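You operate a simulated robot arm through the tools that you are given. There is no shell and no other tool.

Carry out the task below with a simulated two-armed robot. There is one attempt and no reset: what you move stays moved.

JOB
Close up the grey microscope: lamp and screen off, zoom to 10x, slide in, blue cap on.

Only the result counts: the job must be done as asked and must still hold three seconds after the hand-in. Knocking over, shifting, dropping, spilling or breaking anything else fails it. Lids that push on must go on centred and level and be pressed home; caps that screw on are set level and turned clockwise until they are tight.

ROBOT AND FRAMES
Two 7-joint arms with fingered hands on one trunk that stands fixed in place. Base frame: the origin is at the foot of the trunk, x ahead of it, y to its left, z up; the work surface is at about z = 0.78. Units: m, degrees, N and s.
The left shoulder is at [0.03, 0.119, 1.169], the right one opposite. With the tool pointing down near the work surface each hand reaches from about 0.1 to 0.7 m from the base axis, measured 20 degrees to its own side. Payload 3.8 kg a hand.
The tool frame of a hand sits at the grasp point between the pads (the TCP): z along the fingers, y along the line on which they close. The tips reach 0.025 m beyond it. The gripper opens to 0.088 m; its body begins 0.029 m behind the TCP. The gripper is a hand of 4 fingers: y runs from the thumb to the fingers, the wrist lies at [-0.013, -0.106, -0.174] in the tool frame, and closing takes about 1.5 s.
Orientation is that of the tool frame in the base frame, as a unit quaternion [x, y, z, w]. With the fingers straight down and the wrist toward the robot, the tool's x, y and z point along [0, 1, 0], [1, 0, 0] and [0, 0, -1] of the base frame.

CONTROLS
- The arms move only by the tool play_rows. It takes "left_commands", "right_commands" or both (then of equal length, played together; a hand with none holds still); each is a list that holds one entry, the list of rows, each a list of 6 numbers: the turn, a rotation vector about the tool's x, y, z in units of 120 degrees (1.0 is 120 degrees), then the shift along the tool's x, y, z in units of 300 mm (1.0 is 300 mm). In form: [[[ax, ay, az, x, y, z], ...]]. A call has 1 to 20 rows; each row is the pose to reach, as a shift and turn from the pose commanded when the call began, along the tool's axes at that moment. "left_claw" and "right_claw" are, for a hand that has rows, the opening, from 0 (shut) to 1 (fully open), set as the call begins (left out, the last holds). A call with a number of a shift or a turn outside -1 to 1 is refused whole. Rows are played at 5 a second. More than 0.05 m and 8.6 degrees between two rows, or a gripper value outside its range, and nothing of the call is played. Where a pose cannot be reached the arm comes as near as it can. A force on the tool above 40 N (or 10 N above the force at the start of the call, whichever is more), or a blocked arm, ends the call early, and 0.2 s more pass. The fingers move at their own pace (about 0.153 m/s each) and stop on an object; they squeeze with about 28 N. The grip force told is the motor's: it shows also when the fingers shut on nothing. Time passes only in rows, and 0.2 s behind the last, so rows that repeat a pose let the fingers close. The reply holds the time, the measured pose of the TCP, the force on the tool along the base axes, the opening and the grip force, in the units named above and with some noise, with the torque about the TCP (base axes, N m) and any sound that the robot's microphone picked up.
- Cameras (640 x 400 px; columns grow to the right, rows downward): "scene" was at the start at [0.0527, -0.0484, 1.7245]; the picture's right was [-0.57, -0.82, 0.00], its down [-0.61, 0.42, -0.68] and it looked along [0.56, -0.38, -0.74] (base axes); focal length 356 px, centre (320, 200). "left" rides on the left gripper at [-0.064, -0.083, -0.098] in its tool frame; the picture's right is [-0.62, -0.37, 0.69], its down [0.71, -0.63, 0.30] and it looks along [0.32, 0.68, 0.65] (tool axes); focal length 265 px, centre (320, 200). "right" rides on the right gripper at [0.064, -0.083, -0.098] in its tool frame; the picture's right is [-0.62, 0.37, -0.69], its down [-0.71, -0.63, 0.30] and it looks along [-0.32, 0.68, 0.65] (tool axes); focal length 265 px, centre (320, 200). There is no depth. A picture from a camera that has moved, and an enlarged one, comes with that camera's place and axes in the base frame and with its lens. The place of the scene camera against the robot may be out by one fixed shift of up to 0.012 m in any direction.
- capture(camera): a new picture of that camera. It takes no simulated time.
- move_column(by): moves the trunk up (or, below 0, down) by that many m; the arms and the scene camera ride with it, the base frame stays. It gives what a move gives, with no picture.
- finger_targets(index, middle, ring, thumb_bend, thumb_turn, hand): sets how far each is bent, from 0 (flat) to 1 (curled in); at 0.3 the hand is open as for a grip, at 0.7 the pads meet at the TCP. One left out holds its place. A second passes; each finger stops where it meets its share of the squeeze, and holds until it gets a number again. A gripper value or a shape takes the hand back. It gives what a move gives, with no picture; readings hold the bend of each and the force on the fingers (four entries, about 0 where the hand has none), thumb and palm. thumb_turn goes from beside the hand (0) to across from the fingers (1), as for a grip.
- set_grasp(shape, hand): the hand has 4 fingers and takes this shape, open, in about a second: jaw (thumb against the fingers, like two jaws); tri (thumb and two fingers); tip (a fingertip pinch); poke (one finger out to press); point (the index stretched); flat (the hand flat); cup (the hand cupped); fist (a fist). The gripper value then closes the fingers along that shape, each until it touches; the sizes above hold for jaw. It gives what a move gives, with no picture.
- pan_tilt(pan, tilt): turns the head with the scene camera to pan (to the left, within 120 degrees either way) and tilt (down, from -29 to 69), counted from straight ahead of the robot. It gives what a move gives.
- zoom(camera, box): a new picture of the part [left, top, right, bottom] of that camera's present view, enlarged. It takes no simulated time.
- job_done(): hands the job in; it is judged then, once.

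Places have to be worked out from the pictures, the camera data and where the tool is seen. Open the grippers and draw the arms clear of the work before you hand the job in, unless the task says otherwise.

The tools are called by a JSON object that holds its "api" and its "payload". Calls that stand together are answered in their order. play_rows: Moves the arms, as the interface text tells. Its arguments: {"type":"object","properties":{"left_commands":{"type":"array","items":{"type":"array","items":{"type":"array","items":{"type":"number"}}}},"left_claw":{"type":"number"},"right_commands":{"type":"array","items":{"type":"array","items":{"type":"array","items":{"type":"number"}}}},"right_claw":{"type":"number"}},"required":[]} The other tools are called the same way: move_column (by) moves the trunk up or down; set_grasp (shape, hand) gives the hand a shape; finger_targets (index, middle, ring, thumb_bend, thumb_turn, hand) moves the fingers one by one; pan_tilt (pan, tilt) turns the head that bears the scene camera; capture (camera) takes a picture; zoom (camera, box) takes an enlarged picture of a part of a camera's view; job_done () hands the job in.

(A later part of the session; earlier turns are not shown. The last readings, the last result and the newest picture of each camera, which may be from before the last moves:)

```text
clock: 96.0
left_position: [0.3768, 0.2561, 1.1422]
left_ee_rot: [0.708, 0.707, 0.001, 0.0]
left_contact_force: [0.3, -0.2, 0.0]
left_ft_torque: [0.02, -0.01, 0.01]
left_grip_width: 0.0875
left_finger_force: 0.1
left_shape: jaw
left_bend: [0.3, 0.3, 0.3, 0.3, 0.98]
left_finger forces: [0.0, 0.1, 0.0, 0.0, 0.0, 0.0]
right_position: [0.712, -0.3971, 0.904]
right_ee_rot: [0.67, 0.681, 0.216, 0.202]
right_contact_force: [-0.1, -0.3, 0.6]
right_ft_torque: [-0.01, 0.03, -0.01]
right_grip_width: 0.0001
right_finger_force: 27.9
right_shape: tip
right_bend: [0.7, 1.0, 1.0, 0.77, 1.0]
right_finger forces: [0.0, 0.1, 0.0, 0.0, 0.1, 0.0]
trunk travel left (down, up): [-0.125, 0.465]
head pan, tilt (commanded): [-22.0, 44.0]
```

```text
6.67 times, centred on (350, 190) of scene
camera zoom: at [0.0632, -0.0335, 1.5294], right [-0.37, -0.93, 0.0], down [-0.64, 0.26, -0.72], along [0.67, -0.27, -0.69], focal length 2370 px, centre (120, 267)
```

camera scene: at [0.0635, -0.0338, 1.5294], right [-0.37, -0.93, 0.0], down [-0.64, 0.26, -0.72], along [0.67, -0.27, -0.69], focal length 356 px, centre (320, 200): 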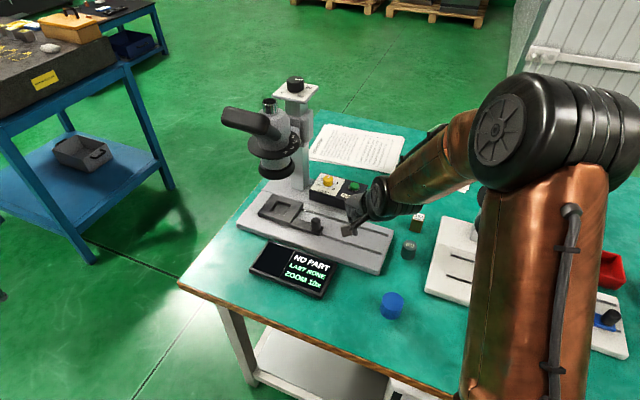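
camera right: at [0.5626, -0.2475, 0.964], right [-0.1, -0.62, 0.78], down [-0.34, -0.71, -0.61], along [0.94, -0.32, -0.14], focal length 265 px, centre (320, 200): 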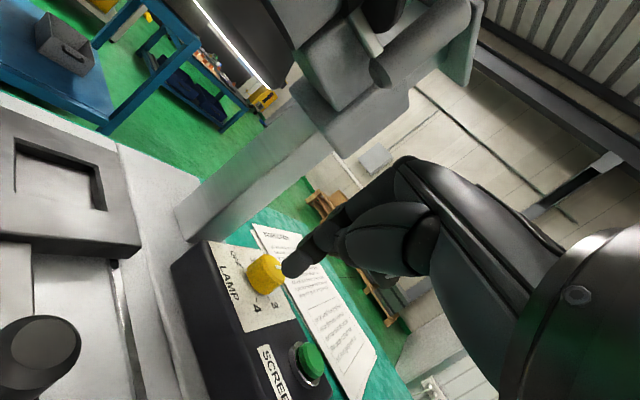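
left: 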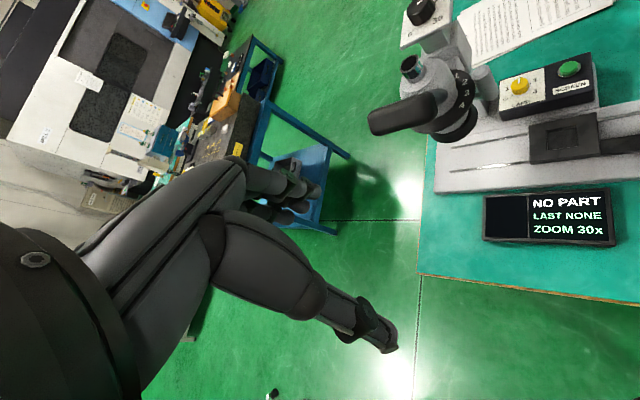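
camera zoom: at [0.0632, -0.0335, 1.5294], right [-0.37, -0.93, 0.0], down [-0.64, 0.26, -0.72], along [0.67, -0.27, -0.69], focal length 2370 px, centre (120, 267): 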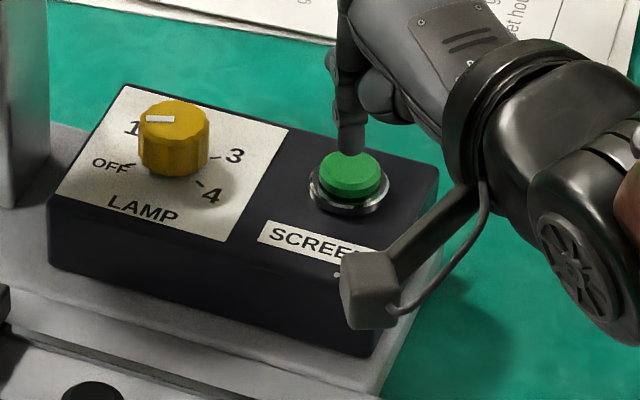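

The fingertip is centred over the button within a few millimetres. I descend 2 cm and check.

{"api": "play_rows", "payload": {"right_commands": [[[0, 0, 0, -0.002, -0.0134, 0.0191], [0, 0, 0, -0.004, -0.0268, 0.0382], [0, 0, 0, -0.006, -0.0382, 0.0546], [0, 0, 0, -0.006, -0.0382, 0.0546]]]}}

{"api": "zoom", "payload": {"camera": "scene", "box": [310, 160, 390, 220]}}

{"api": "zoom", "payload": {"camera": "right", "box": [180, 180, 380, 360]}}

```text
clock: 97.0
left_position: [0.3784, 0.256, 1.1418]
left_ee_rot: [0.708, 0.706, -0.001, -0.001]
left_contact_force: [-0.4, -0.6, -0.2]
left_ft_torque: [0.01, -0.02, 0.0]
left_grip_width: 0.0876
left_finger_force: 0.1
left_shape: jaw
left_bend: [0.3, 0.3, 0.3, 0.3, 0.98]
left_finger forces: [0.1, 0.0, 0.1, 0.1, 0.0, 0.0]
right_position: [0.711, -0.4003, 0.8863]
right_ee_rot: [0.669, 0.682, 0.215, 0.202]
right_contact_force: [0.2, 1.1, 0.5]
right_ft_torque: [0.01, 0.0, -0.01]
right_grip_width: 0.0001
right_finger_force: 28.1
right_shape: tip
right_bend: [0.7, 1.0, 1.0, 0.77, 1.0]
right_finger forces: [0.0, 0.0, 0.1, 0.0, 0.0, 0.0]
trunk travel left (down, up): [-0.125, 0.465]
head pan, tilt (commanded): [-22.0, 44.0]
```

```text
6.67 times, centred on (350, 190) of scene
camera zoom: at [0.0636, -0.0339, 1.5293], right [-0.37, -0.93, 0.0], down [-0.64, 0.26, -0.72], along [0.67, -0.27, -0.69], focal length 2370 px, centre (120, 267)
```

zoom: 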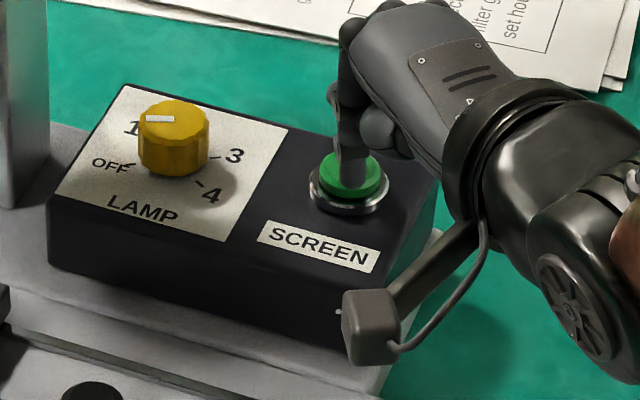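

```text
2.22 times, centred on (280, 270) of right
camera zoom: at [0.5856, -0.3387, 0.9196], right [-0.07, -0.63, 0.77], down [-0.33, -0.71, -0.62], along [0.94, -0.3, -0.16], focal length 590 px, centre (409, 44)
```

zoom: 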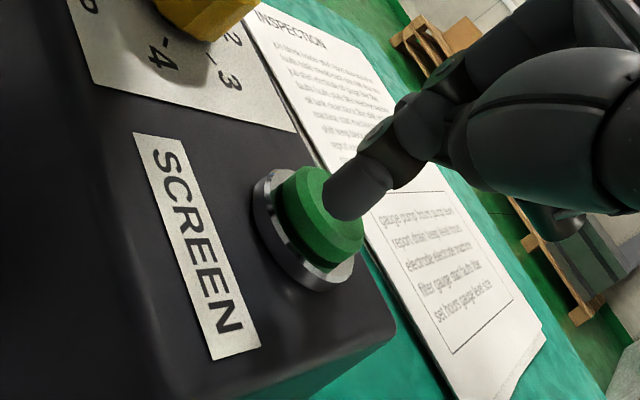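

The tip is just above the button's centre. I press down a few millimetres at a time, watching force and screen.

{"api": "play_rows", "payload": {"right_commands": [[[0, 0, 0, 0, -0.0076, 0.0109], [0, 0, 0, 0, -0.0134, 0.0191], [0, 0, 0, 0, -0.0172, 0.0246]]]}}

{"api": "zoom", "payload": {"camera": "scene", "box": [230, 160, 390, 310]}}

```text
clock: 97.8
left_position: [0.3774, 0.2563, 1.1426]
left_ee_rot: [0.708, 0.706, 0.0, 0.0]
left_contact_force: [-0.2, -0.8, -0.3]
left_ft_torque: [0.0, 0.03, -0.01]
left_grip_width: 0.0873
left_finger_force: 0.0
left_shape: jaw
left_bend: [0.3, 0.3, 0.3, 0.3, 0.98]
left_finger forces: [0.0, 0.0, 0.1, 0.0, 0.1, 0.0]
right_position: [0.7112, -0.4006, 0.8759]
right_ee_rot: [0.668, 0.683, 0.216, 0.202]
right_contact_force: [0.2, 0.3, 0.0]
right_ft_torque: [0.0, 0.0, 0.01]
right_grip_width: 0.0002
right_finger_force: 27.7
right_shape: tip
right_bend: [0.7, 1.0, 1.0, 0.77, 1.0]
right_finger forces: [0.1, 0.0, 0.1, 0.0, 0.1, 0.1]
trunk travel left (down, up): [-0.125, 0.465]
head pan, tilt (commanded): [-22.0, 44.0]
```

```text
2.67 times, centred on (310, 235) of scene
camera zoom: at [0.0636, -0.0339, 1.5293], right [-0.37, -0.93, 0.0], down [-0.64, 0.26, -0.72], along [0.67, -0.27, -0.69], focal length 948 px, centre (347, 107)
```

zoom: 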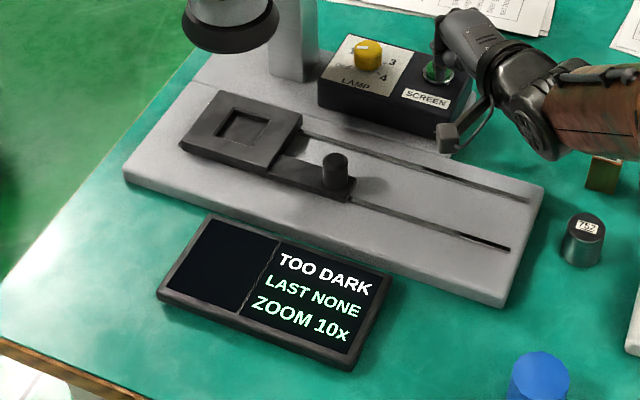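

The display says "TOO DARK", confirming the lamp is off. Still no contact with the button, so I go on down in 3 mm steps.

{"api": "play_rows", "payload": {"right_commands": [[[0, 0, 0, 0, -0.0057, 0.0082], [0, 0, 0, 0, -0.0096, 0.0137], [0, 0, 0, 0, -0.0115, 0.0164]]]}}

{"api": "zoom", "payload": {"camera": "scene", "box": [230, 160, 390, 310]}}

{"api": "zoom", "payload": {"camera": "right", "box": [180, 180, 380, 360]}}

```text
clock: 98.7
left_position: [0.3769, 0.2556, 1.1426]
left_ee_rot: [0.708, 0.706, 0.0, 0.0]
left_contact_force: [-0.8, -0.2, 0.1]
left_ft_torque: [-0.04, -0.01, 0.0]
left_grip_width: 0.0875
left_finger_force: 0.0
left_shape: jaw
left_bend: [0.3, 0.3, 0.3, 0.3, 0.98]
left_finger forces: [0.0, 0.1, 0.0, 0.0, 0.1, 0.1]
right_position: [0.7105, -0.4008, 0.8691]
right_ee_rot: [0.669, 0.682, 0.216, 0.202]
right_contact_force: [0.0, 0.3, -0.5]
right_ft_torque: [0.0, 0.01, -0.02]
right_grip_width: 0.0
right_finger_force: 28.3
right_shape: tip
right_bend: [0.7, 1.0, 1.0, 0.77, 1.0]
right_finger forces: [0.0, 0.1, 0.1, 0.1, 0.1, 0.0]
trunk travel left (down, up): [-0.125, 0.465]
head pan, tilt (commanded): [-22.0, 44.0]
```

```text
2.67 times, centred on (310, 235) of scene
camera zoom: at [0.0636, -0.0339, 1.5293], right [-0.37, -0.93, 0.0], down [-0.64, 0.26, -0.72], along [0.67, -0.27, -0.69], focal length 948 px, centre (347, 107)
```

zoom: 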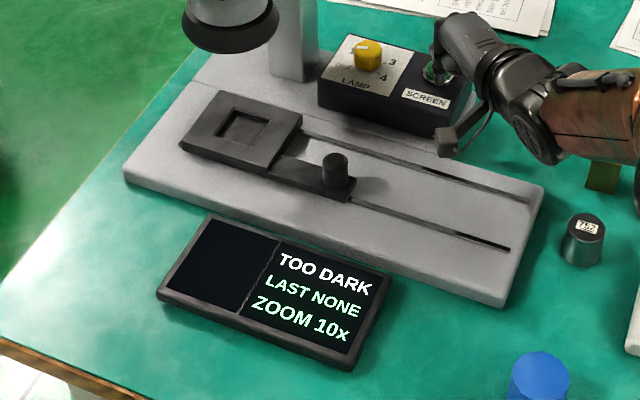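

```text
2.22 times, centred on (280, 270) of right
camera zoom: at [0.5851, -0.3389, 0.905], right [-0.07, -0.63, 0.77], down [-0.33, -0.71, -0.62], along [0.94, -0.3, -0.16], focal length 590 px, centre (409, 44)
```

zoom: 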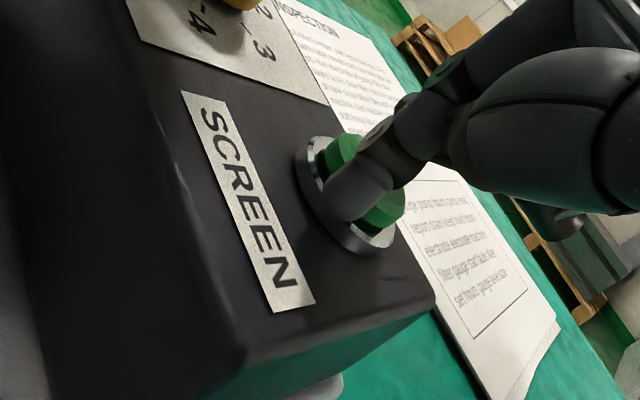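

The tip has come down in front of the button rather than on it. I lift, move 12 mm forward, and check again.

{"api": "play_rows", "payload": {"right_commands": [[[0, 0, 0, 0, 0.02, -0.03], [0, 0, 0, 0, 0.0344, -0.0492], [0, 0, 0, 0, 0.0672, -0.0262], [0, 0, 0, 0, 0.0672, -0.0262]]]}}

{"api": "zoom", "payload": {"camera": "scene", "box": [330, 165, 370, 195]}}

{"api": "zoom", "payload": {"camera": "right", "box": [180, 180, 380, 360]}}

```text
clock: 99.7
left_position: [0.3767, 0.2561, 1.1428]
left_ee_rot: [0.708, 0.706, -0.001, 0.0]
left_contact_force: [-0.1, 0.6, -0.1]
left_ft_torque: [0.0, 0.01, 0.02]
left_grip_width: 0.0875
left_finger_force: 0.0
left_shape: jaw
left_bend: [0.3, 0.3, 0.3, 0.3, 0.98]
left_finger forces: [0.1, 0.1, 0.1, 0.0, 0.0, 0.0]
right_position: [0.7221, -0.4005, 0.8881]
right_ee_rot: [0.669, 0.682, 0.215, 0.201]
right_contact_force: [0.1, -0.1, -0.4]
right_ft_torque: [-0.02, -0.04, -0.02]
right_grip_width: 0.0001
right_finger_force: 27.9
right_shape: tip
right_bend: [0.7, 1.0, 1.0, 0.77, 1.0]
right_finger forces: [0.1, 0.1, 0.0, 0.0, 0.1, 0.1]
trunk travel left (down, up): [-0.125, 0.465]
head pan, tilt (commanded): [-22.0, 44.0]
```

```text
13.33 times, centred on (350, 180) of scene
camera zoom: at [0.0633, -0.0339, 1.5293], right [-0.37, -0.93, 0.0], down [-0.64, 0.26, -0.72], along [0.67, -0.27, -0.69], focal length 4741 px, centre (-80, 467)
```

zoom: 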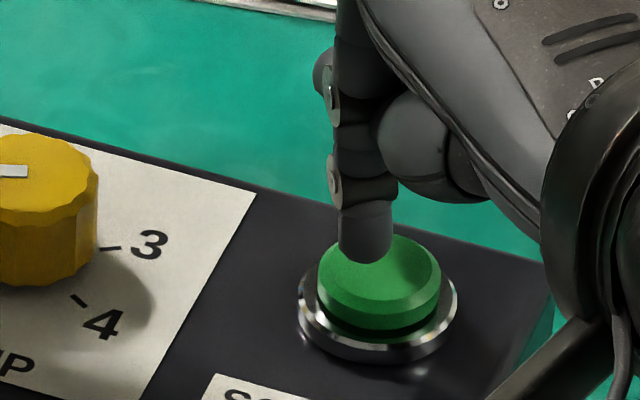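

```text
2.22 times, centred on (280, 270) of right
camera zoom: at [0.5968, -0.3394, 0.9236], right [-0.07, -0.63, 0.77], down [-0.33, -0.71, -0.62], along [0.94, -0.3, -0.16], focal length 590 px, centre (409, 44)
```

zoom: 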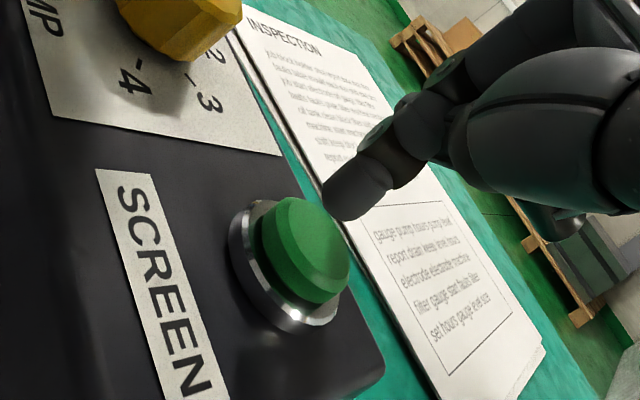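

Now the tip projects onto the button's centre. I press down.

{"api": "play_rows", "payload": {"right_commands": [[[0, 0, 0, 0, -0.0115, 0.0164], [0, 0, 0, 0, -0.0172, 0.0246], [0, 0, 0, 0, -0.021, 0.03], [0, 0, 0, 0, -0.021, 0.03]]]}}

{"api": "zoom", "payload": {"camera": "scene", "box": [230, 160, 390, 310]}}

{"api": "zoom", "payload": {"camera": "scene", "box": [330, 165, 370, 195]}}

```text
clock: 100.7
left_position: [0.3787, 0.255, 1.1431]
left_ee_rot: [0.708, 0.706, 0.0, -0.001]
left_contact_force: [-0.6, 0.4, -0.4]
left_ft_torque: [0.03, -0.03, 0.02]
left_grip_width: 0.0877
left_finger_force: 0.1
left_shape: jaw
left_bend: [0.3, 0.3, 0.3, 0.3, 0.98]
left_finger forces: [0.0, 0.1, 0.0, 0.0, 0.0, 0.0]
right_position: [0.7229, -0.3987, 0.877]
right_ee_rot: [0.669, 0.682, 0.215, 0.203]
right_contact_force: [0.6, 0.9, 2.0]
right_ft_torque: [0.0, -0.01, -0.01]
right_grip_width: 0.0
right_finger_force: 27.7
right_shape: tip
right_bend: [0.7, 1.0, 1.0, 0.77, 1.0]
right_finger forces: [1.2, 0.0, 0.0, 0.0, 0.0, 0.0]
trunk travel left (down, up): [-0.125, 0.465]
head pan, tilt (commanded): [-22.0, 44.0]
```

```text
2.67 times, centred on (310, 235) of scene
camera zoom: at [0.0635, -0.0338, 1.5293], right [-0.37, -0.93, 0.0], down [-0.64, 0.26, -0.72], along [0.67, -0.27, -0.69], focal length 948 px, centre (347, 107)
```

zoom: 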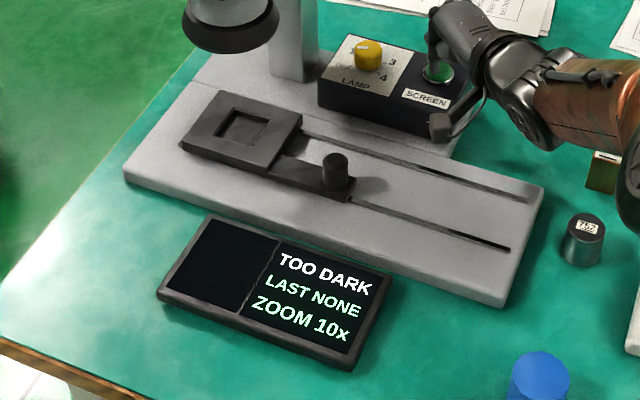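

```text
13.33 times, centred on (350, 180) of scene
camera zoom: at [0.0635, -0.0338, 1.5293], right [-0.37, -0.93, 0.0], down [-0.64, 0.26, -0.72], along [0.67, -0.27, -0.69], focal length 4741 px, centre (-80, 467)
```

zoom: 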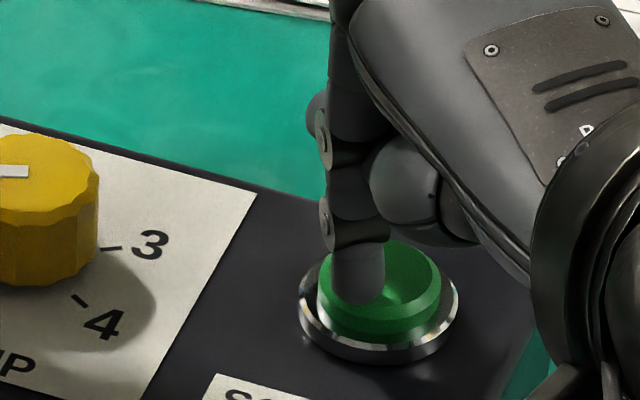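

Touching with 2 N. A firmer press of some millimetres should click it.

{"api": "play_rows", "payload": {"right_commands": [[[0, 0, 0, 0, -0.0057, 0.0082], [0, 0, 0, 0, -0.0096, 0.0137], [0, 0, 0, 0, -0.0134, 0.0191]]]}}

{"api": "zoom", "payload": {"camera": "scene", "box": [230, 160, 390, 310]}}

```text
clock: 101.5
left_position: [0.3771, 0.2552, 1.1439]
left_ee_rot: [0.708, 0.706, 0.001, 0.0]
left_contact_force: [0.4, 1.7, 0.4]
left_ft_torque: [-0.04, 0.03, -0.03]
left_grip_width: 0.0877
left_finger_force: 0.1
left_shape: jaw
left_bend: [0.3, 0.3, 0.3, 0.3, 0.98]
left_finger forces: [0.1, 0.0, 0.0, 0.1, 0.0, 0.0]
right_position: [0.7231, -0.4005, 0.8726]
right_ee_rot: [0.668, 0.683, 0.217, 0.203]
right_contact_force: [-0.3, -0.3, 9.4]
right_ft_torque: [0.06, 0.03, 0.0]
right_grip_width: 0.0
right_finger_force: 27.6
right_shape: tip
right_bend: [0.7, 1.0, 1.0, 0.77, 1.0]
right_finger forces: [9.0, 0.0, 0.0, 0.0, 0.1, 0.0]
trunk travel left (down, up): [-0.125, 0.465]
head pan, tilt (commanded): [-22.0, 44.0]
heard: click
```

```text
2.67 times, centred on (310, 235) of scene
camera zoom: at [0.0624, -0.0334, 1.5295], right [-0.37, -0.93, 0.0], down [-0.64, 0.26, -0.72], along [0.67, -0.27, -0.69], focal length 948 px, centre (347, 107)
```

zoom: 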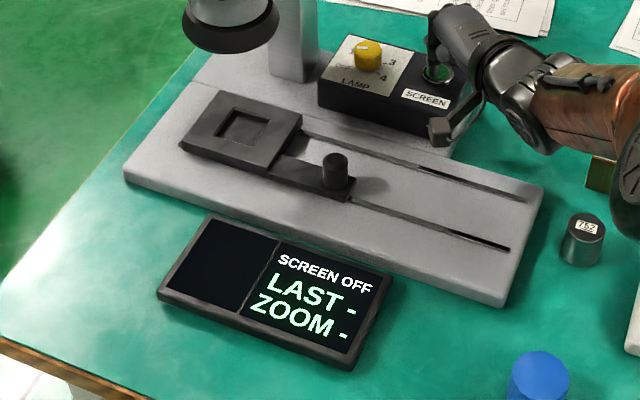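

Click, and the display shows SCREEN OFF. I lift straight off the button and move clear.

{"api": "play_rows", "payload": {"right_commands": [[[0, 0, 0, 0, 0.03, -0.043], [0, 0, 0, 0, 0.07, -0.1], [0, 0, 0, 0, 0.06, -0.23], [0, 0, 0, 0, 0.0, -0.35], [0.06, 0, 0, 0, -0.1, -0.45], [0.12, 0, 0, 0, -0.2, -0.52], [0.18, 0, 0, 0, -0.3, -0.6], [0.24, 0, 0, 0, -0.4, -0.65], [0.29, 0, 0, 0, -0.5, -0.7], [0.29, 0, 0, 0, -0.5, -0.7]]]}}

{"api": "move_column", "payload": {"by": 0.2}}

{"api": "capture", "payload": {"camera": "scene"}}

{"api": "capture", "payload": {"camera": "right"}}

```text
clock: 103.7
left_position: [0.3852, 0.2649, 1.1385]
left_ee_rot: [0.708, 0.706, -0.005, 0.002]
left_contact_force: [0.6, 0.1, -0.6]
left_ft_torque: [-0.01, 0.02, 0.0]
left_grip_width: 0.0875
left_finger_force: 0.1
left_shape: jaw
left_bend: [0.3, 0.3, 0.3, 0.3, 0.98]
left_finger forces: [0.0, 0.1, 0.1, 0.1, 0.0, 0.0]
right_position: [0.4917, -0.3931, 0.9649]
right_ee_rot: [0.693, 0.72, 0.0, -0.005]
right_contact_force: [-0.3, 0.1, 0.1]
right_ft_torque: [0.02, -0.02, 0.0]
right_grip_width: 0.0
right_finger_force: 28.0
right_shape: tip
right_bend: [0.7, 1.0, 1.0, 0.77, 1.0]
right_finger forces: [0.0, 0.0, 0.0, 0.0, 0.1, 0.0]
trunk travel left (down, up): [-0.125, 0.465]
head pan, tilt (commanded): [-22.0, 44.0]
```

```text
clock: 105.8
left_position: [0.3772, 0.2561, 1.3425]
left_ee_rot: [0.708, 0.706, 0.0, 0.0]
left_contact_force: [0.3, -1.1, -0.4]
left_ft_torque: [-0.01, 0.01, -0.02]
left_grip_width: 0.0874
left_finger_force: 0.0
left_shape: jaw
left_bend: [0.3, 0.3, 0.3, 0.3, 0.98]
left_finger forces: [0.0, 0.0, 0.0, 0.1, 0.0, 0.1]
right_position: [0.4833, -0.4076, 1.1588]
right_ee_rot: [0.698, 0.716, 0.002, -0.008]
right_contact_force: [-0.1, 0.0, 0.0]
right_ft_torque: [0.0, -0.02, -0.01]
right_grip_width: 0.0
right_finger_force: 27.5
right_shape: tip
right_bend: [0.7, 1.0, 1.0, 0.77, 1.0]
right_finger forces: [0.0, 0.0, 0.0, 0.0, 0.0, 0.0]
trunk travel left (down, up): [-0.325, 0.265]
head pan, tilt (commanded): [-22.0, 44.0]
```

```text
taken
camera scene: at [0.0636, -0.0339, 1.7292], right [-0.37, -0.93, 0.0], down [-0.64, 0.26, -0.72], along [0.67, -0.27, -0.69], focal length 356 px, centre (320, 200)
```

scene: 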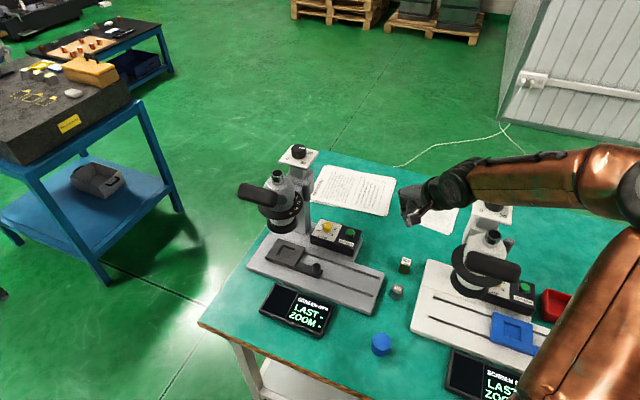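

```text
taken
camera right: at [0.3982, -0.3451, 1.2584], right [0.39, -0.62, 0.68], down [-0.62, -0.73, -0.31], along [0.69, -0.3, -0.66], focal length 265 px, centre (320, 200)
```

right: 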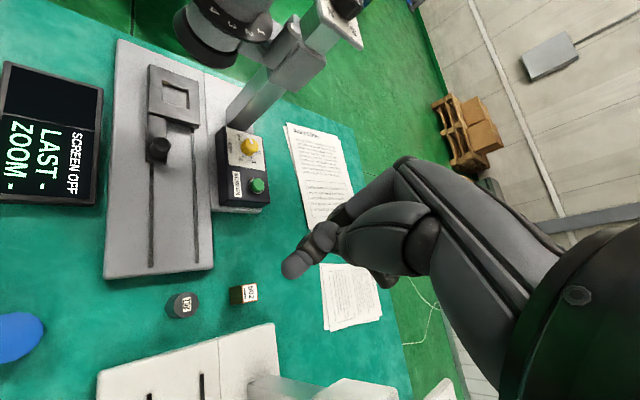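

Screen is off, lamp off, zoom 10x, slide in. Now the blue cap near (0.37, -0.32): I open the hand to the jaw shape, re-level it and move where the right camera can see the cap.

{"api": "set_grasp", "payload": {"hand": "right", "shape": "jaw"}}

{"api": "play_rows", "payload": {"right_commands": [[[-0.0007, -0.0011, 0.002, 0.073, -0.1, 0.035], [-0.0014, -0.0022, 0.004, 0.146, -0.2, 0.07], [-0.0021, -0.0034, 0.006, 0.22, -0.3, 0.104], [-0.0028, -0.0045, 0.008, 0.293, -0.4, 0.139], [-0.0035, -0.0056, 0.01, 0.366, -0.5, 0.173], [-0.0042, -0.0067, 0.0121, 0.439, -0.597, 0.208], [-0.0042, -0.0067, 0.0121, 0.439, -0.597, 0.208]]]}}

{"api": "capture", "payload": {"camera": "right"}}

{"api": "capture", "payload": {"camera": "scene"}}

```text
clock: 106.7
left_position: [0.3774, 0.2565, 1.3431]
left_ee_rot: [0.707, 0.707, 0.0, 0.0]
left_contact_force: [-1.1, -0.5, 0.1]
left_ft_torque: [-0.01, -0.01, 0.01]
left_grip_width: 0.0875
left_finger_force: 0.1
left_shape: jaw
left_bend: [0.3, 0.3, 0.3, 0.3, 0.98]
left_finger forces: [0.0, 0.0, 0.1, 0.0, 0.1, 0.0]
right_position: [0.4821, -0.4056, 1.159]
right_ee_rot: [0.699, 0.716, 0.003, -0.007]
right_contact_force: [-0.6, 0.3, 0.5]
right_ft_torque: [-0.01, -0.01, 0.01]
right_grip_width: 0.0876
right_finger_force: 0.1
right_shape: jaw
right_bend: [0.3, 0.3, 0.3, 0.3, 0.98]
right_finger forces: [0.1, 0.1, 0.0, 0.0, 0.1, 0.1]
trunk travel left (down, up): [-0.325, 0.265]
head pan, tilt (commanded): [-22.0, 44.0]
```

```text
clock: 108.3
left_position: [0.3764, 0.2559, 1.3428]
left_ee_rot: [0.708, 0.706, -0.001, 0.0]
left_contact_force: [-0.5, 1.0, 0.4]
left_ft_torque: [0.04, 0.02, -0.01]
left_grip_width: 0.0874
left_finger_force: 0.1
left_shape: jaw
left_bend: [0.3, 0.3, 0.3, 0.3, 0.98]
left_finger forces: [0.0, 0.0, 0.1, 0.0, 0.0, 0.1]
right_position: [0.3328, -0.3003, 1.0932]
right_ee_rot: [0.707, 0.707, 0.0, 0.002]
right_contact_force: [0.9, -0.6, 0.0]
right_ft_torque: [0.0, 0.01, -0.01]
right_grip_width: 0.0877
right_finger_force: 0.0
right_shape: jaw
right_bend: [0.3, 0.3, 0.3, 0.3, 0.98]
right_finger forces: [0.0, 0.1, 0.0, 0.0, 0.1, 0.0]
right hand out of reach, approached as far as the arm can: row 5, 6, 7
trunk travel left (down, up): [-0.325, 0.265]
head pan, tilt (commanded): [-22.0, 44.0]
```

```text
taken
camera right: at [0.2492, -0.2356, 1.1911], right [0.37, -0.62, 0.69], down [-0.63, -0.71, -0.3], along [0.68, -0.33, -0.65], focal length 265 px, centre (320, 200)
```

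right: 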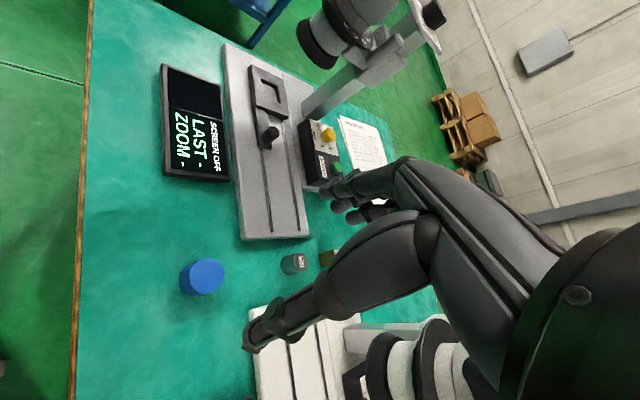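

```text
taken
camera scene: at [0.0628, -0.0333, 1.7294], right [-0.37, -0.93, 0.0], down [-0.64, 0.26, -0.72], along [0.67, -0.27, -0.69], focal length 356 px, centre (320, 200)
```

scene: 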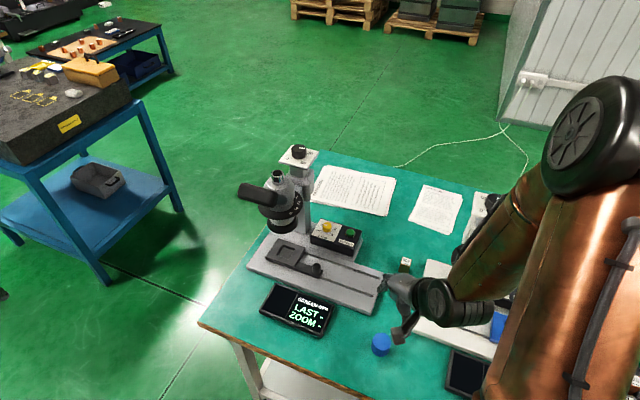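

The cap is in view at ≈(0.37, -0.327). I zoom for its size, centre and height.

{"api": "zoom", "payload": {"camera": "right", "box": [160, 230, 260, 320]}}

{"api": "zoom", "payload": {"camera": "scene", "box": [360, 320, 410, 370]}}

{"api": "zoom", "payload": {"camera": "scene", "box": [260, 160, 300, 190]}}

```text
4.44 times, centred on (210, 275) of right
camera zoom: at [0.2492, -0.2356, 1.1911], right [0.37, -0.62, 0.69], down [-0.63, -0.71, -0.3], along [0.68, -0.33, -0.65], focal length 1180 px, centre (809, -133)
```

zoom: 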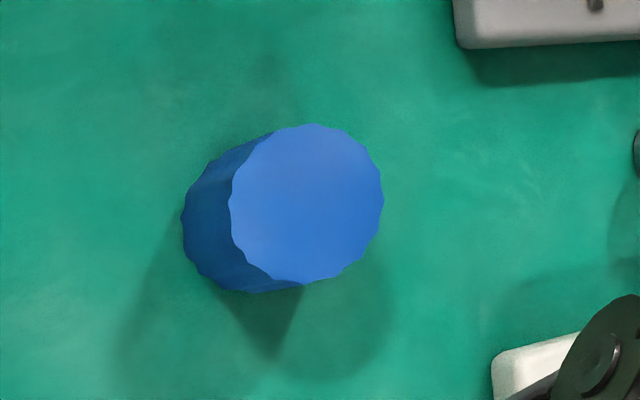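

```text
8.00 times, centred on (385, 345) of scene
camera zoom: at [0.0628, -0.0333, 1.7294], right [-0.37, -0.93, 0.0], down [-0.64, 0.26, -0.72], along [0.67, -0.27, -0.69], focal length 2844 px, centre (-200, -960)
```

zoom: 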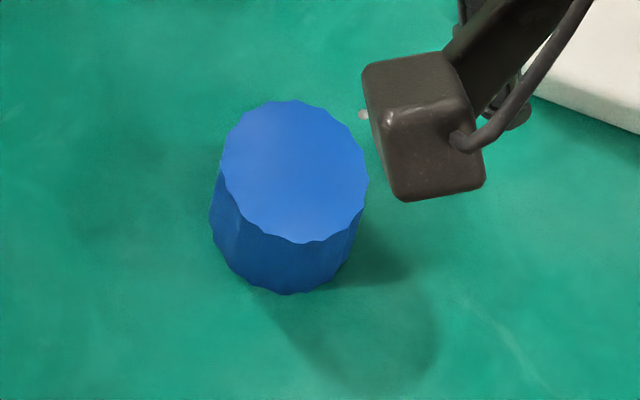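

```text
13.33 times, centred on (280, 175) of scene
camera zoom: at [0.0628, -0.0333, 1.7294], right [-0.37, -0.93, 0.0], down [-0.64, 0.26, -0.72], along [0.67, -0.27, -0.69], focal length 4741 px, centre (853, 533)
```

zoom: 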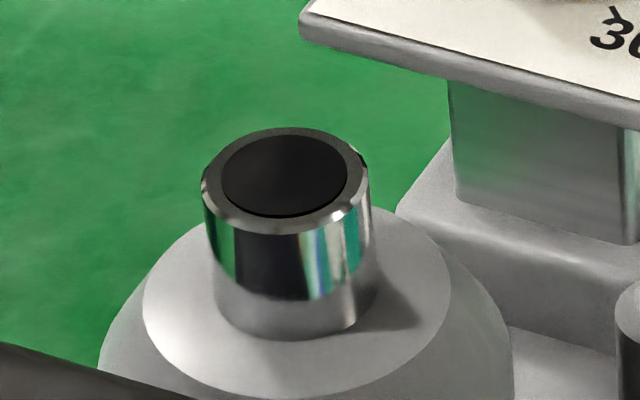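

The blue cap is fluted (46 mm wide, about 40 mm tall), so it looks like a screw cap for the chrome tube (≈31 mm collar). I move the open jaw down to just above it.

{"api": "play_rows", "payload": {"right_claw": 1, "right_commands": [[[0, 0, 0, -0.0165, 0.028, 0.129], [0, 0, 0, -0.033, 0.056, 0.258], [0, 0, 0, -0.05, 0.084, 0.386], [0, 0, 0, -0.066, 0.112, 0.515], [0, 0, 0, -0.0823, 0.139, 0.644], [0, 0, 0, -0.0823, 0.139, 0.644]]]}}

{"api": "capture", "payload": {"camera": "right"}}

{"api": "zoom", "payload": {"camera": "scene", "box": [330, 270, 450, 380]}}

```text
clock: 109.7
left_position: [0.3768, 0.2566, 1.3416]
left_ee_rot: [0.708, 0.706, 0.0, 0.0]
left_contact_force: [-0.7, -0.4, -0.4]
left_ft_torque: [-0.02, 0.02, 0.02]
left_grip_width: 0.0876
left_finger_force: 0.0
left_shape: jaw
left_bend: [0.3, 0.3, 0.3, 0.3, 0.98]
left_finger forces: [0.0, 0.0, 0.0, 0.0, 0.0, 0.2]
right_position: [0.3764, -0.3294, 0.8972]
right_ee_rot: [0.708, 0.707, 0.001, 0.002]
right_contact_force: [0.2, 0.3, 0.1]
right_ft_torque: [0.0, 0.01, -0.03]
right_grip_width: 0.0877
right_finger_force: 0.0
right_shape: jaw
right_bend: [0.3, 0.3, 0.3, 0.3, 0.98]
right_finger forces: [0.0, 0.0, 0.0, 0.1, 0.1, 0.0]
trunk travel left (down, up): [-0.325, 0.265]
head pan, tilt (commanded): [-22.0, 44.0]
```

```text
taken
camera right: at [0.2924, -0.2641, 0.9949], right [0.37, -0.62, 0.69], down [-0.63, -0.71, -0.3], along [0.68, -0.33, -0.65], focal length 265 px, centre (320, 200)
```

right: 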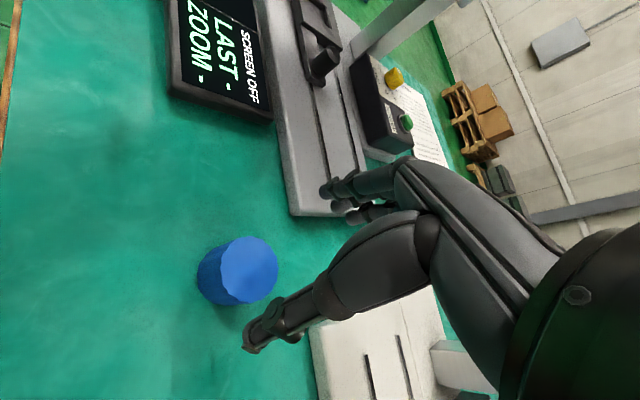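

```text
3.64 times, centred on (390, 325) of scene
camera zoom: at [0.0632, -0.0335, 1.7294], right [-0.37, -0.93, 0.0], down [-0.64, 0.26, -0.72], along [0.67, -0.27, -0.69], focal length 1293 px, centre (66, -254)
```

zoom: 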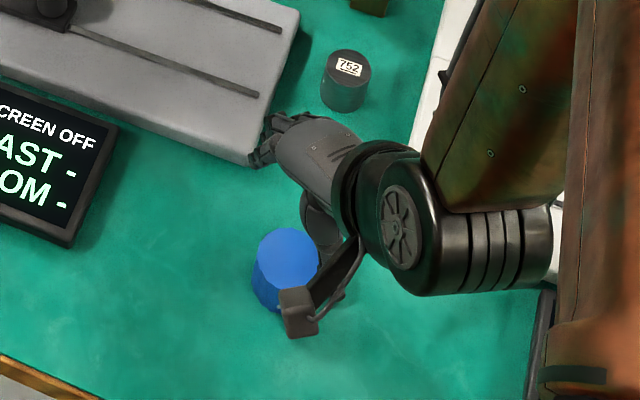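

The cap is centred between thumb and fingers. I descend around it.

{"api": "play_rows", "payload": {"right_commands": [[[0, 0, 0, 0.005, -0.005, 0.07], [0, 0, 0, 0.0133, -0.01, 0.14], [0, 0, 0, 0.0133, -0.01, 0.21], [0, 0, 0, 0.0133, -0.01, 0.25], [0, 0, 0, 0.0133, -0.01, 0.27], [0, 0, 0, 0.0133, -0.01, 0.27]]]}}

{"api": "capture", "payload": {"camera": "right"}}

{"api": "zoom", "payload": {"camera": "scene", "box": [340, 280, 440, 370]}}

```text
clock: 111.1
left_position: [0.3785, 0.256, 1.3425]
left_ee_rot: [0.708, 0.706, -0.001, 0.0]
left_contact_force: [-0.1, 0.0, 0.4]
left_ft_torque: [-0.02, 0.01, -0.03]
left_grip_width: 0.0878
left_finger_force: 0.0
left_shape: jaw
left_bend: [0.3, 0.3, 0.3, 0.3, 0.98]
left_finger forces: [0.0, 0.1, 0.1, 0.1, 0.0, 0.0]
right_position: [0.3734, -0.3226, 0.8185]
right_ee_rot: [0.708, 0.706, 0.0, 0.001]
right_contact_force: [-0.1, 0.8, -0.3]
right_ft_torque: [-0.01, 0.01, -0.01]
right_grip_width: 0.0878
right_finger_force: 0.0
right_shape: jaw
right_bend: [0.3, 0.3, 0.3, 0.3, 0.98]
right_finger forces: [0.0, 0.1, 0.0, 0.0, 0.0, 0.1]
trunk travel left (down, up): [-0.325, 0.265]
head pan, tilt (commanded): [-22.0, 44.0]
```

```text
taken
camera right: at [0.2894, -0.2571, 0.9153], right [0.37, -0.62, 0.69], down [-0.63, -0.71, -0.3], along [0.68, -0.33, -0.65], focal length 265 px, centre (320, 200)
```

right: 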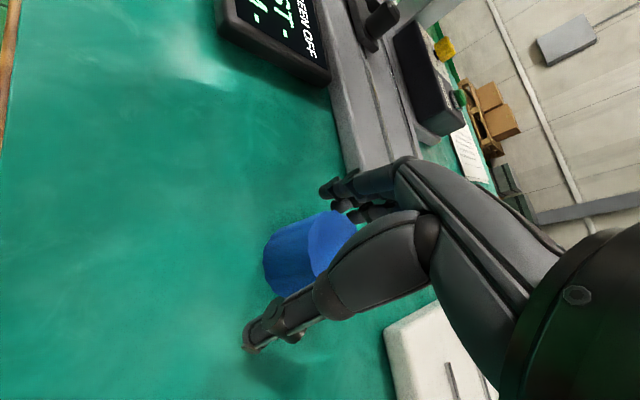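

```text
4.44 times, centred on (390, 325) of scene
camera zoom: at [0.0636, -0.0339, 1.7293], right [-0.37, -0.93, 0.0], down [-0.64, 0.26, -0.72], along [0.67, -0.27, -0.69], focal length 1580 px, centre (9, -356)
```

zoom: 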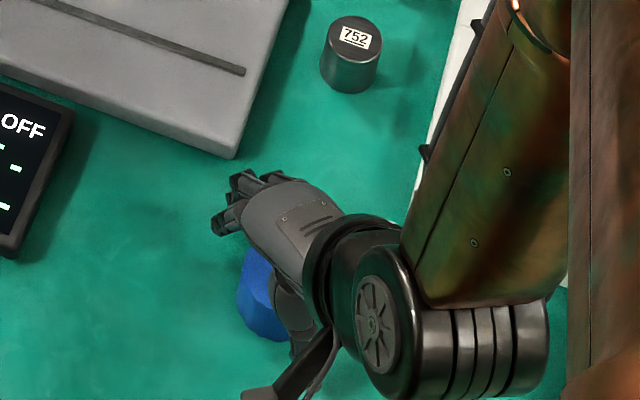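

The cap sits between thumb and fingers. I close the jaw on it.

{"api": "play_rows", "payload": {"right_claw": 0, "right_commands": [[[0, 0, 0, 0, 0, 0], [0, 0, 0, 0, 0, 0], [0, 0, 0, 0, 0, 0], [0, 0, 0, 0, 0, 0], [0, 0, 0, 0, 0, 0], [0, 0, 0, 0, 0, 0], [0, 0, 0, 0, 0, 0], [0, 0, 0, 0, 0, 0]]]}}

{"api": "capture", "payload": {"camera": "right"}}

{"api": "zoom", "payload": {"camera": "scene", "box": [340, 280, 440, 370]}}

```text
clock: 112.9
left_position: [0.3775, 0.2569, 1.3427]
left_ee_rot: [0.708, 0.706, 0.001, 0.0]
left_contact_force: [0.2, 0.9, -0.3]
left_ft_torque: [0.0, 0.01, 0.01]
left_grip_width: 0.0873
left_finger_force: 0.1
left_shape: jaw
left_bend: [0.3, 0.3, 0.3, 0.3, 0.98]
left_finger forces: [0.0, 0.0, 0.0, 0.0, 0.1, 0.1]
right_position: [0.3728, -0.3218, 0.8179]
right_ee_rot: [0.708, 0.706, 0.001, 0.001]
right_contact_force: [-0.4, 0.3, 0.0]
right_ft_torque: [0.0, -0.01, 0.0]
right_grip_width: 0.0336
right_finger_force: 27.7
right_shape: jaw
right_bend: [0.74, 0.49, 0.48, 0.72, 1.0]
right_finger forces: [12.0, 7.7, 4.3, 0.1, 22.8, 0.0]
trunk travel left (down, up): [-0.325, 0.265]
head pan, tilt (commanded): [-22.0, 44.0]
```

```text
taken
camera right: at [0.2893, -0.2571, 0.9154], right [0.37, -0.62, 0.69], down [-0.63, -0.71, -0.3], along [0.68, -0.33, -0.65], focal length 265 px, centre (320, 200)
```

right: 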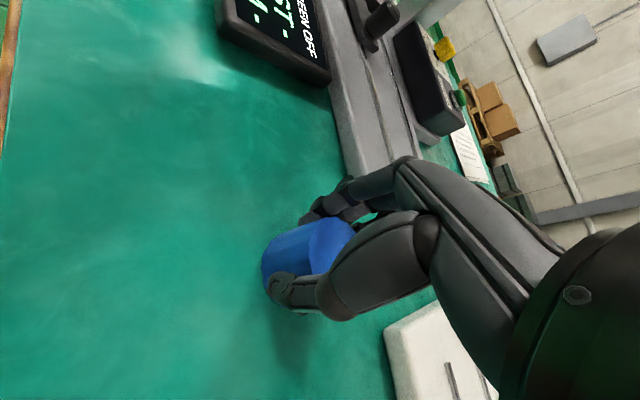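

```text
4.44 times, centred on (390, 325) of scene
camera zoom: at [0.0636, -0.0339, 1.7293], right [-0.37, -0.93, 0.0], down [-0.64, 0.26, -0.72], along [0.67, -0.27, -0.69], focal length 1580 px, centre (9, -356)
```

zoom: 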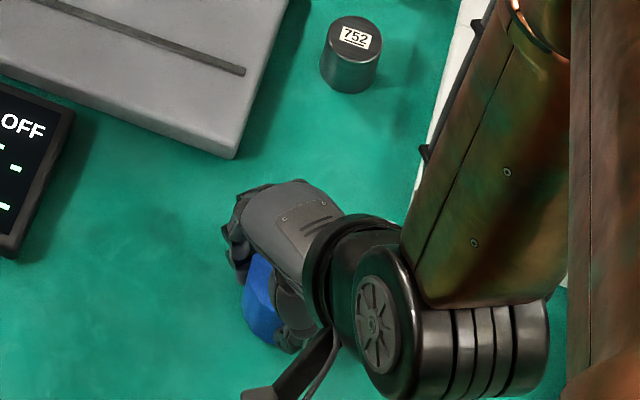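

The cap ended up about 12 mm to the ring-finger side, so index and thumb hold it off-centre. I open, shift the hand 12 mm to the right and grip again.

{"api": "play_rows", "payload": {"right_claw": 1, "right_commands": [[[0, 0, 0, 0, 0, 0], [0, 0, 0, 0, 0, 0], [0, 0, 0, 0, 0, 0], [0, 0, 0, 0, 0, 0], [0, 0, 0, 0, 0, 0], [0, 0, 0, -0.02, 0, 0], [0, 0, 0, -0.0417, 0, 0], [0, 0, 0, -0.0417, 0, 0]]]}}

{"api": "capture", "payload": {"camera": "right"}}

```text
clock: 114.7
left_position: [0.3782, 0.2551, 1.3422]
left_ee_rot: [0.708, 0.706, 0.0, 0.0]
left_contact_force: [-0.2, 0.0, 0.2]
left_ft_torque: [0.01, -0.01, -0.02]
left_grip_width: 0.0874
left_finger_force: 0.0
left_shape: jaw
left_bend: [0.3, 0.3, 0.3, 0.3, 0.98]
left_finger forces: [0.0, 0.1, 0.0, 0.1, 0.0, 0.1]
right_position: [0.3717, -0.3354, 0.8166]
right_ee_rot: [0.708, 0.706, 0.0, 0.001]
right_contact_force: [0.2, 0.6, 0.4]
right_ft_torque: [-0.02, 0.03, 0.0]
right_grip_width: 0.0875
right_finger_force: 0.0
right_shape: jaw
right_bend: [0.3, 0.3, 0.3, 0.3, 0.98]
right_finger forces: [0.0, 0.0, 0.1, 0.1, 0.0, 0.1]
trunk travel left (down, up): [-0.325, 0.265]
head pan, tilt (commanded): [-22.0, 44.0]
```

```text
taken
camera right: at [0.2882, -0.2701, 0.9152], right [0.37, -0.62, 0.69], down [-0.63, -0.71, -0.3], along [0.68, -0.33, -0.65], focal length 265 px, centre (320, 200)
```

right: 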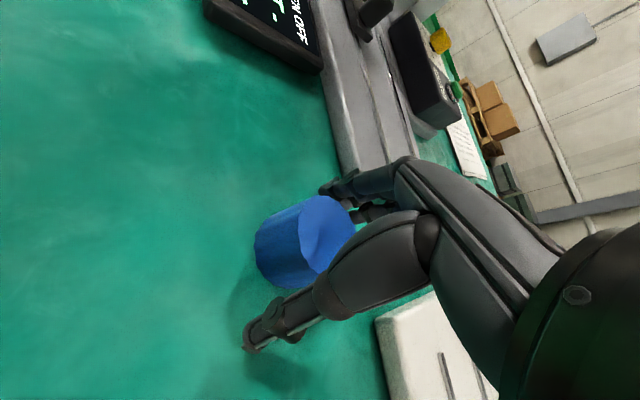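

I close again from this shifted position.

{"api": "play_rows", "payload": {"right_claw": 0, "right_commands": [[[0, 0, 0, 0, 0, 0], [0, 0, 0, 0, 0, 0], [0, 0, 0, 0, 0, 0], [0, 0, 0, 0, 0, 0], [0, 0, 0, 0, 0, 0], [0, 0, 0, 0, 0, 0], [0, 0, 0, 0, 0, 0], [0, 0, 0, 0, 0, 0]]]}}

{"api": "zoom", "payload": {"camera": "right", "box": [220, 150, 400, 330]}}

```text
clock: 116.5
left_position: [0.3777, 0.2561, 1.3441]
left_ee_rot: [0.708, 0.707, 0.0, 0.001]
left_contact_force: [0.0, -0.6, -0.6]
left_ft_torque: [-0.01, 0.03, -0.02]
left_grip_width: 0.0876
left_finger_force: 0.1
left_shape: jaw
left_bend: [0.3, 0.3, 0.3, 0.3, 0.98]
left_finger forces: [0.0, 0.0, 0.0, 0.0, 0.0, 0.1]
right_position: [0.3722, -0.335, 0.8178]
right_ee_rot: [0.708, 0.706, -0.001, 0.002]
right_contact_force: [-0.9, -0.5, 0.1]
right_ft_torque: [0.0, 0.0, -0.01]
right_grip_width: 0.0386
right_finger_force: 28.2
right_shape: jaw
right_bend: [0.74, 0.47, 0.51, 0.73, 1.0]
right_finger forces: [15.7, 8.5, 0.1, 0.1, 24.4, 0.0]
trunk travel left (down, up): [-0.325, 0.265]
head pan, tilt (commanded): [-22.0, 44.0]
```

```text
2.22 times, centred on (310, 240) of right
camera zoom: at [0.2882, -0.2702, 0.9152], right [0.37, -0.62, 0.69], down [-0.63, -0.71, -0.3], along [0.68, -0.33, -0.65], focal length 590 px, centre (342, 111)
```

zoom: 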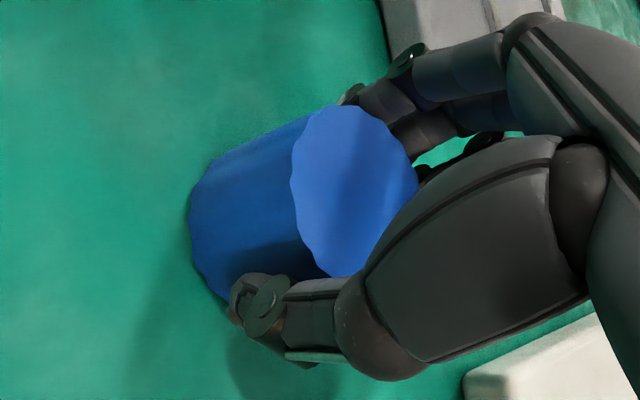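

Now the cap centre is within 3–4 mm of the TCP axis and index, middle and thumb hold it squarely. I lift 6 cm and check.

{"api": "play_rows", "payload": {"right_commands": [[[0, 0, 0, 0, 0, -0.04], [0, 0, 0, 0, 0, -0.1], [0, 0, 0, 0, 0, -0.2], [0, 0, 0, 0, 0, -0.2]]]}}

{"api": "zoom", "payload": {"camera": "right", "box": [220, 150, 400, 330]}}

{"api": "zoom", "payload": {"camera": "scene", "box": [340, 260, 440, 350]}}

```text
clock: 117.5
left_position: [0.3777, 0.255, 1.3422]
left_ee_rot: [0.708, 0.707, 0.0, 0.0]
left_contact_force: [1.3, 0.0, -0.4]
left_ft_torque: [0.04, -0.03, 0.01]
left_grip_width: 0.0874
left_finger_force: 0.0
left_shape: jaw
left_bend: [0.3, 0.3, 0.3, 0.3, 0.98]
left_finger forces: [0.0, 0.0, 0.0, 0.0, 0.0, 0.1]
right_position: [0.3707, -0.333, 0.8786]
right_ee_rot: [0.708, 0.707, 0.001, 0.0]
right_contact_force: [1.0, 0.3, -0.4]
right_ft_torque: [0.0, -0.01, -0.02]
right_grip_width: 0.0386
right_finger_force: 28.1
right_shape: jaw
right_bend: [0.74, 0.47, 0.51, 0.73, 1.0]
right_finger forces: [15.8, 8.4, 0.1, 0.0, 24.3, 0.0]
trunk travel left (down, up): [-0.325, 0.265]
head pan, tilt (commanded): [-22.0, 44.0]
```

```text
2.22 times, centred on (310, 240) of right
camera zoom: at [0.287, -0.2688, 0.9757], right [0.37, -0.62, 0.69], down [-0.63, -0.71, -0.3], along [0.68, -0.33, -0.65], focal length 590 px, centre (342, 111)
```

zoom: 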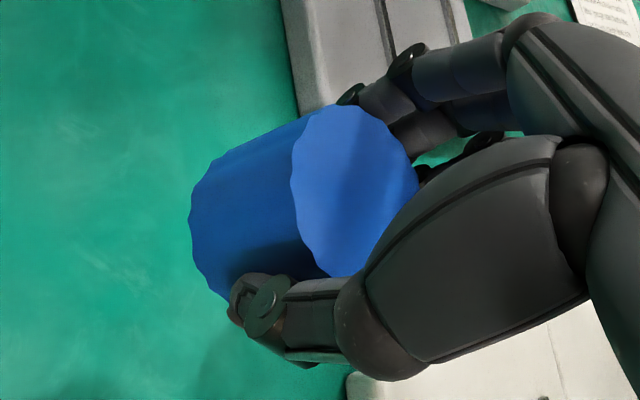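

```text
4.44 times, centred on (390, 305) of scene
camera zoom: at [0.0639, -0.0342, 1.7293], right [-0.37, -0.93, 0.0], down [-0.64, 0.26, -0.72], along [0.67, -0.27, -0.69], focal length 1580 px, centre (9, -267)
```

zoom: 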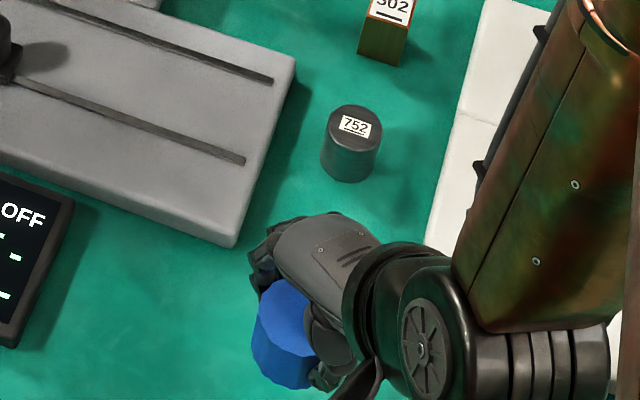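

The cap is held firmly and unchanged in the grip. I raise it and start carrying it forward, high above everything.

{"api": "play_rows", "payload": {"right_commands": [[[0, 0, 0, 0, 0.02, -0.14], [0, 0, 0, 0, 0.05, -0.28], [0, 0, 0, 0, 0.1, -0.42], [0, 0, 0, 0.02, 0.15, -0.56], [0, 0, 0, 0.05, 0.22, -0.7], [0, 0, 0, 0.08, 0.3, -0.83], [0, 0, 0, 0.12, 0.38, -0.96], [0, 0, 0, 0.12, 0.38, -0.96]]]}}

{"api": "capture", "payload": {"camera": "scene"}}

```text
clock: 119.3
left_position: [0.3786, 0.255, 1.3428]
left_ee_rot: [0.708, 0.707, 0.0, 0.0]
left_contact_force: [0.5, 0.5, 0.6]
left_ft_torque: [0.04, 0.04, -0.02]
left_grip_width: 0.0878
left_finger_force: 0.1
left_shape: jaw
left_bend: [0.3, 0.3, 0.3, 0.3, 0.98]
left_finger forces: [0.0, 0.0, 0.0, 0.0, 0.1, 0.0]
right_position: [0.4893, -0.2969, 1.1657]
right_ee_rot: [0.708, 0.707, 0.001, 0.001]
right_contact_force: [-0.5, -1.4, -0.7]
right_ft_torque: [0.01, 0.01, 0.0]
right_grip_width: 0.0382
right_finger_force: 27.3
right_shape: jaw
right_bend: [0.74, 0.47, 0.51, 0.73, 1.0]
right_finger forces: [16.1, 8.7, 0.0, 0.1, 24.5, 0.1]
trunk travel left (down, up): [-0.325, 0.265]
head pan, tilt (commanded): [-22.0, 44.0]
```

```text
taken
camera scene: at [0.0635, -0.0348, 1.7293], right [-0.37, -0.93, 0.0], down [-0.64, 0.26, -0.72], along [0.67, -0.27, -0.69], focal length 356 px, centre (320, 200)
```

scene: 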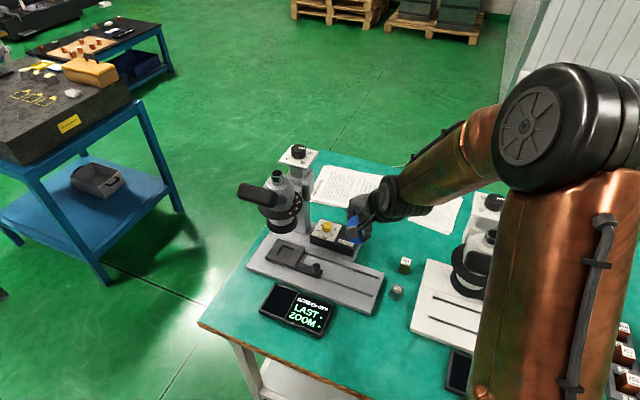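

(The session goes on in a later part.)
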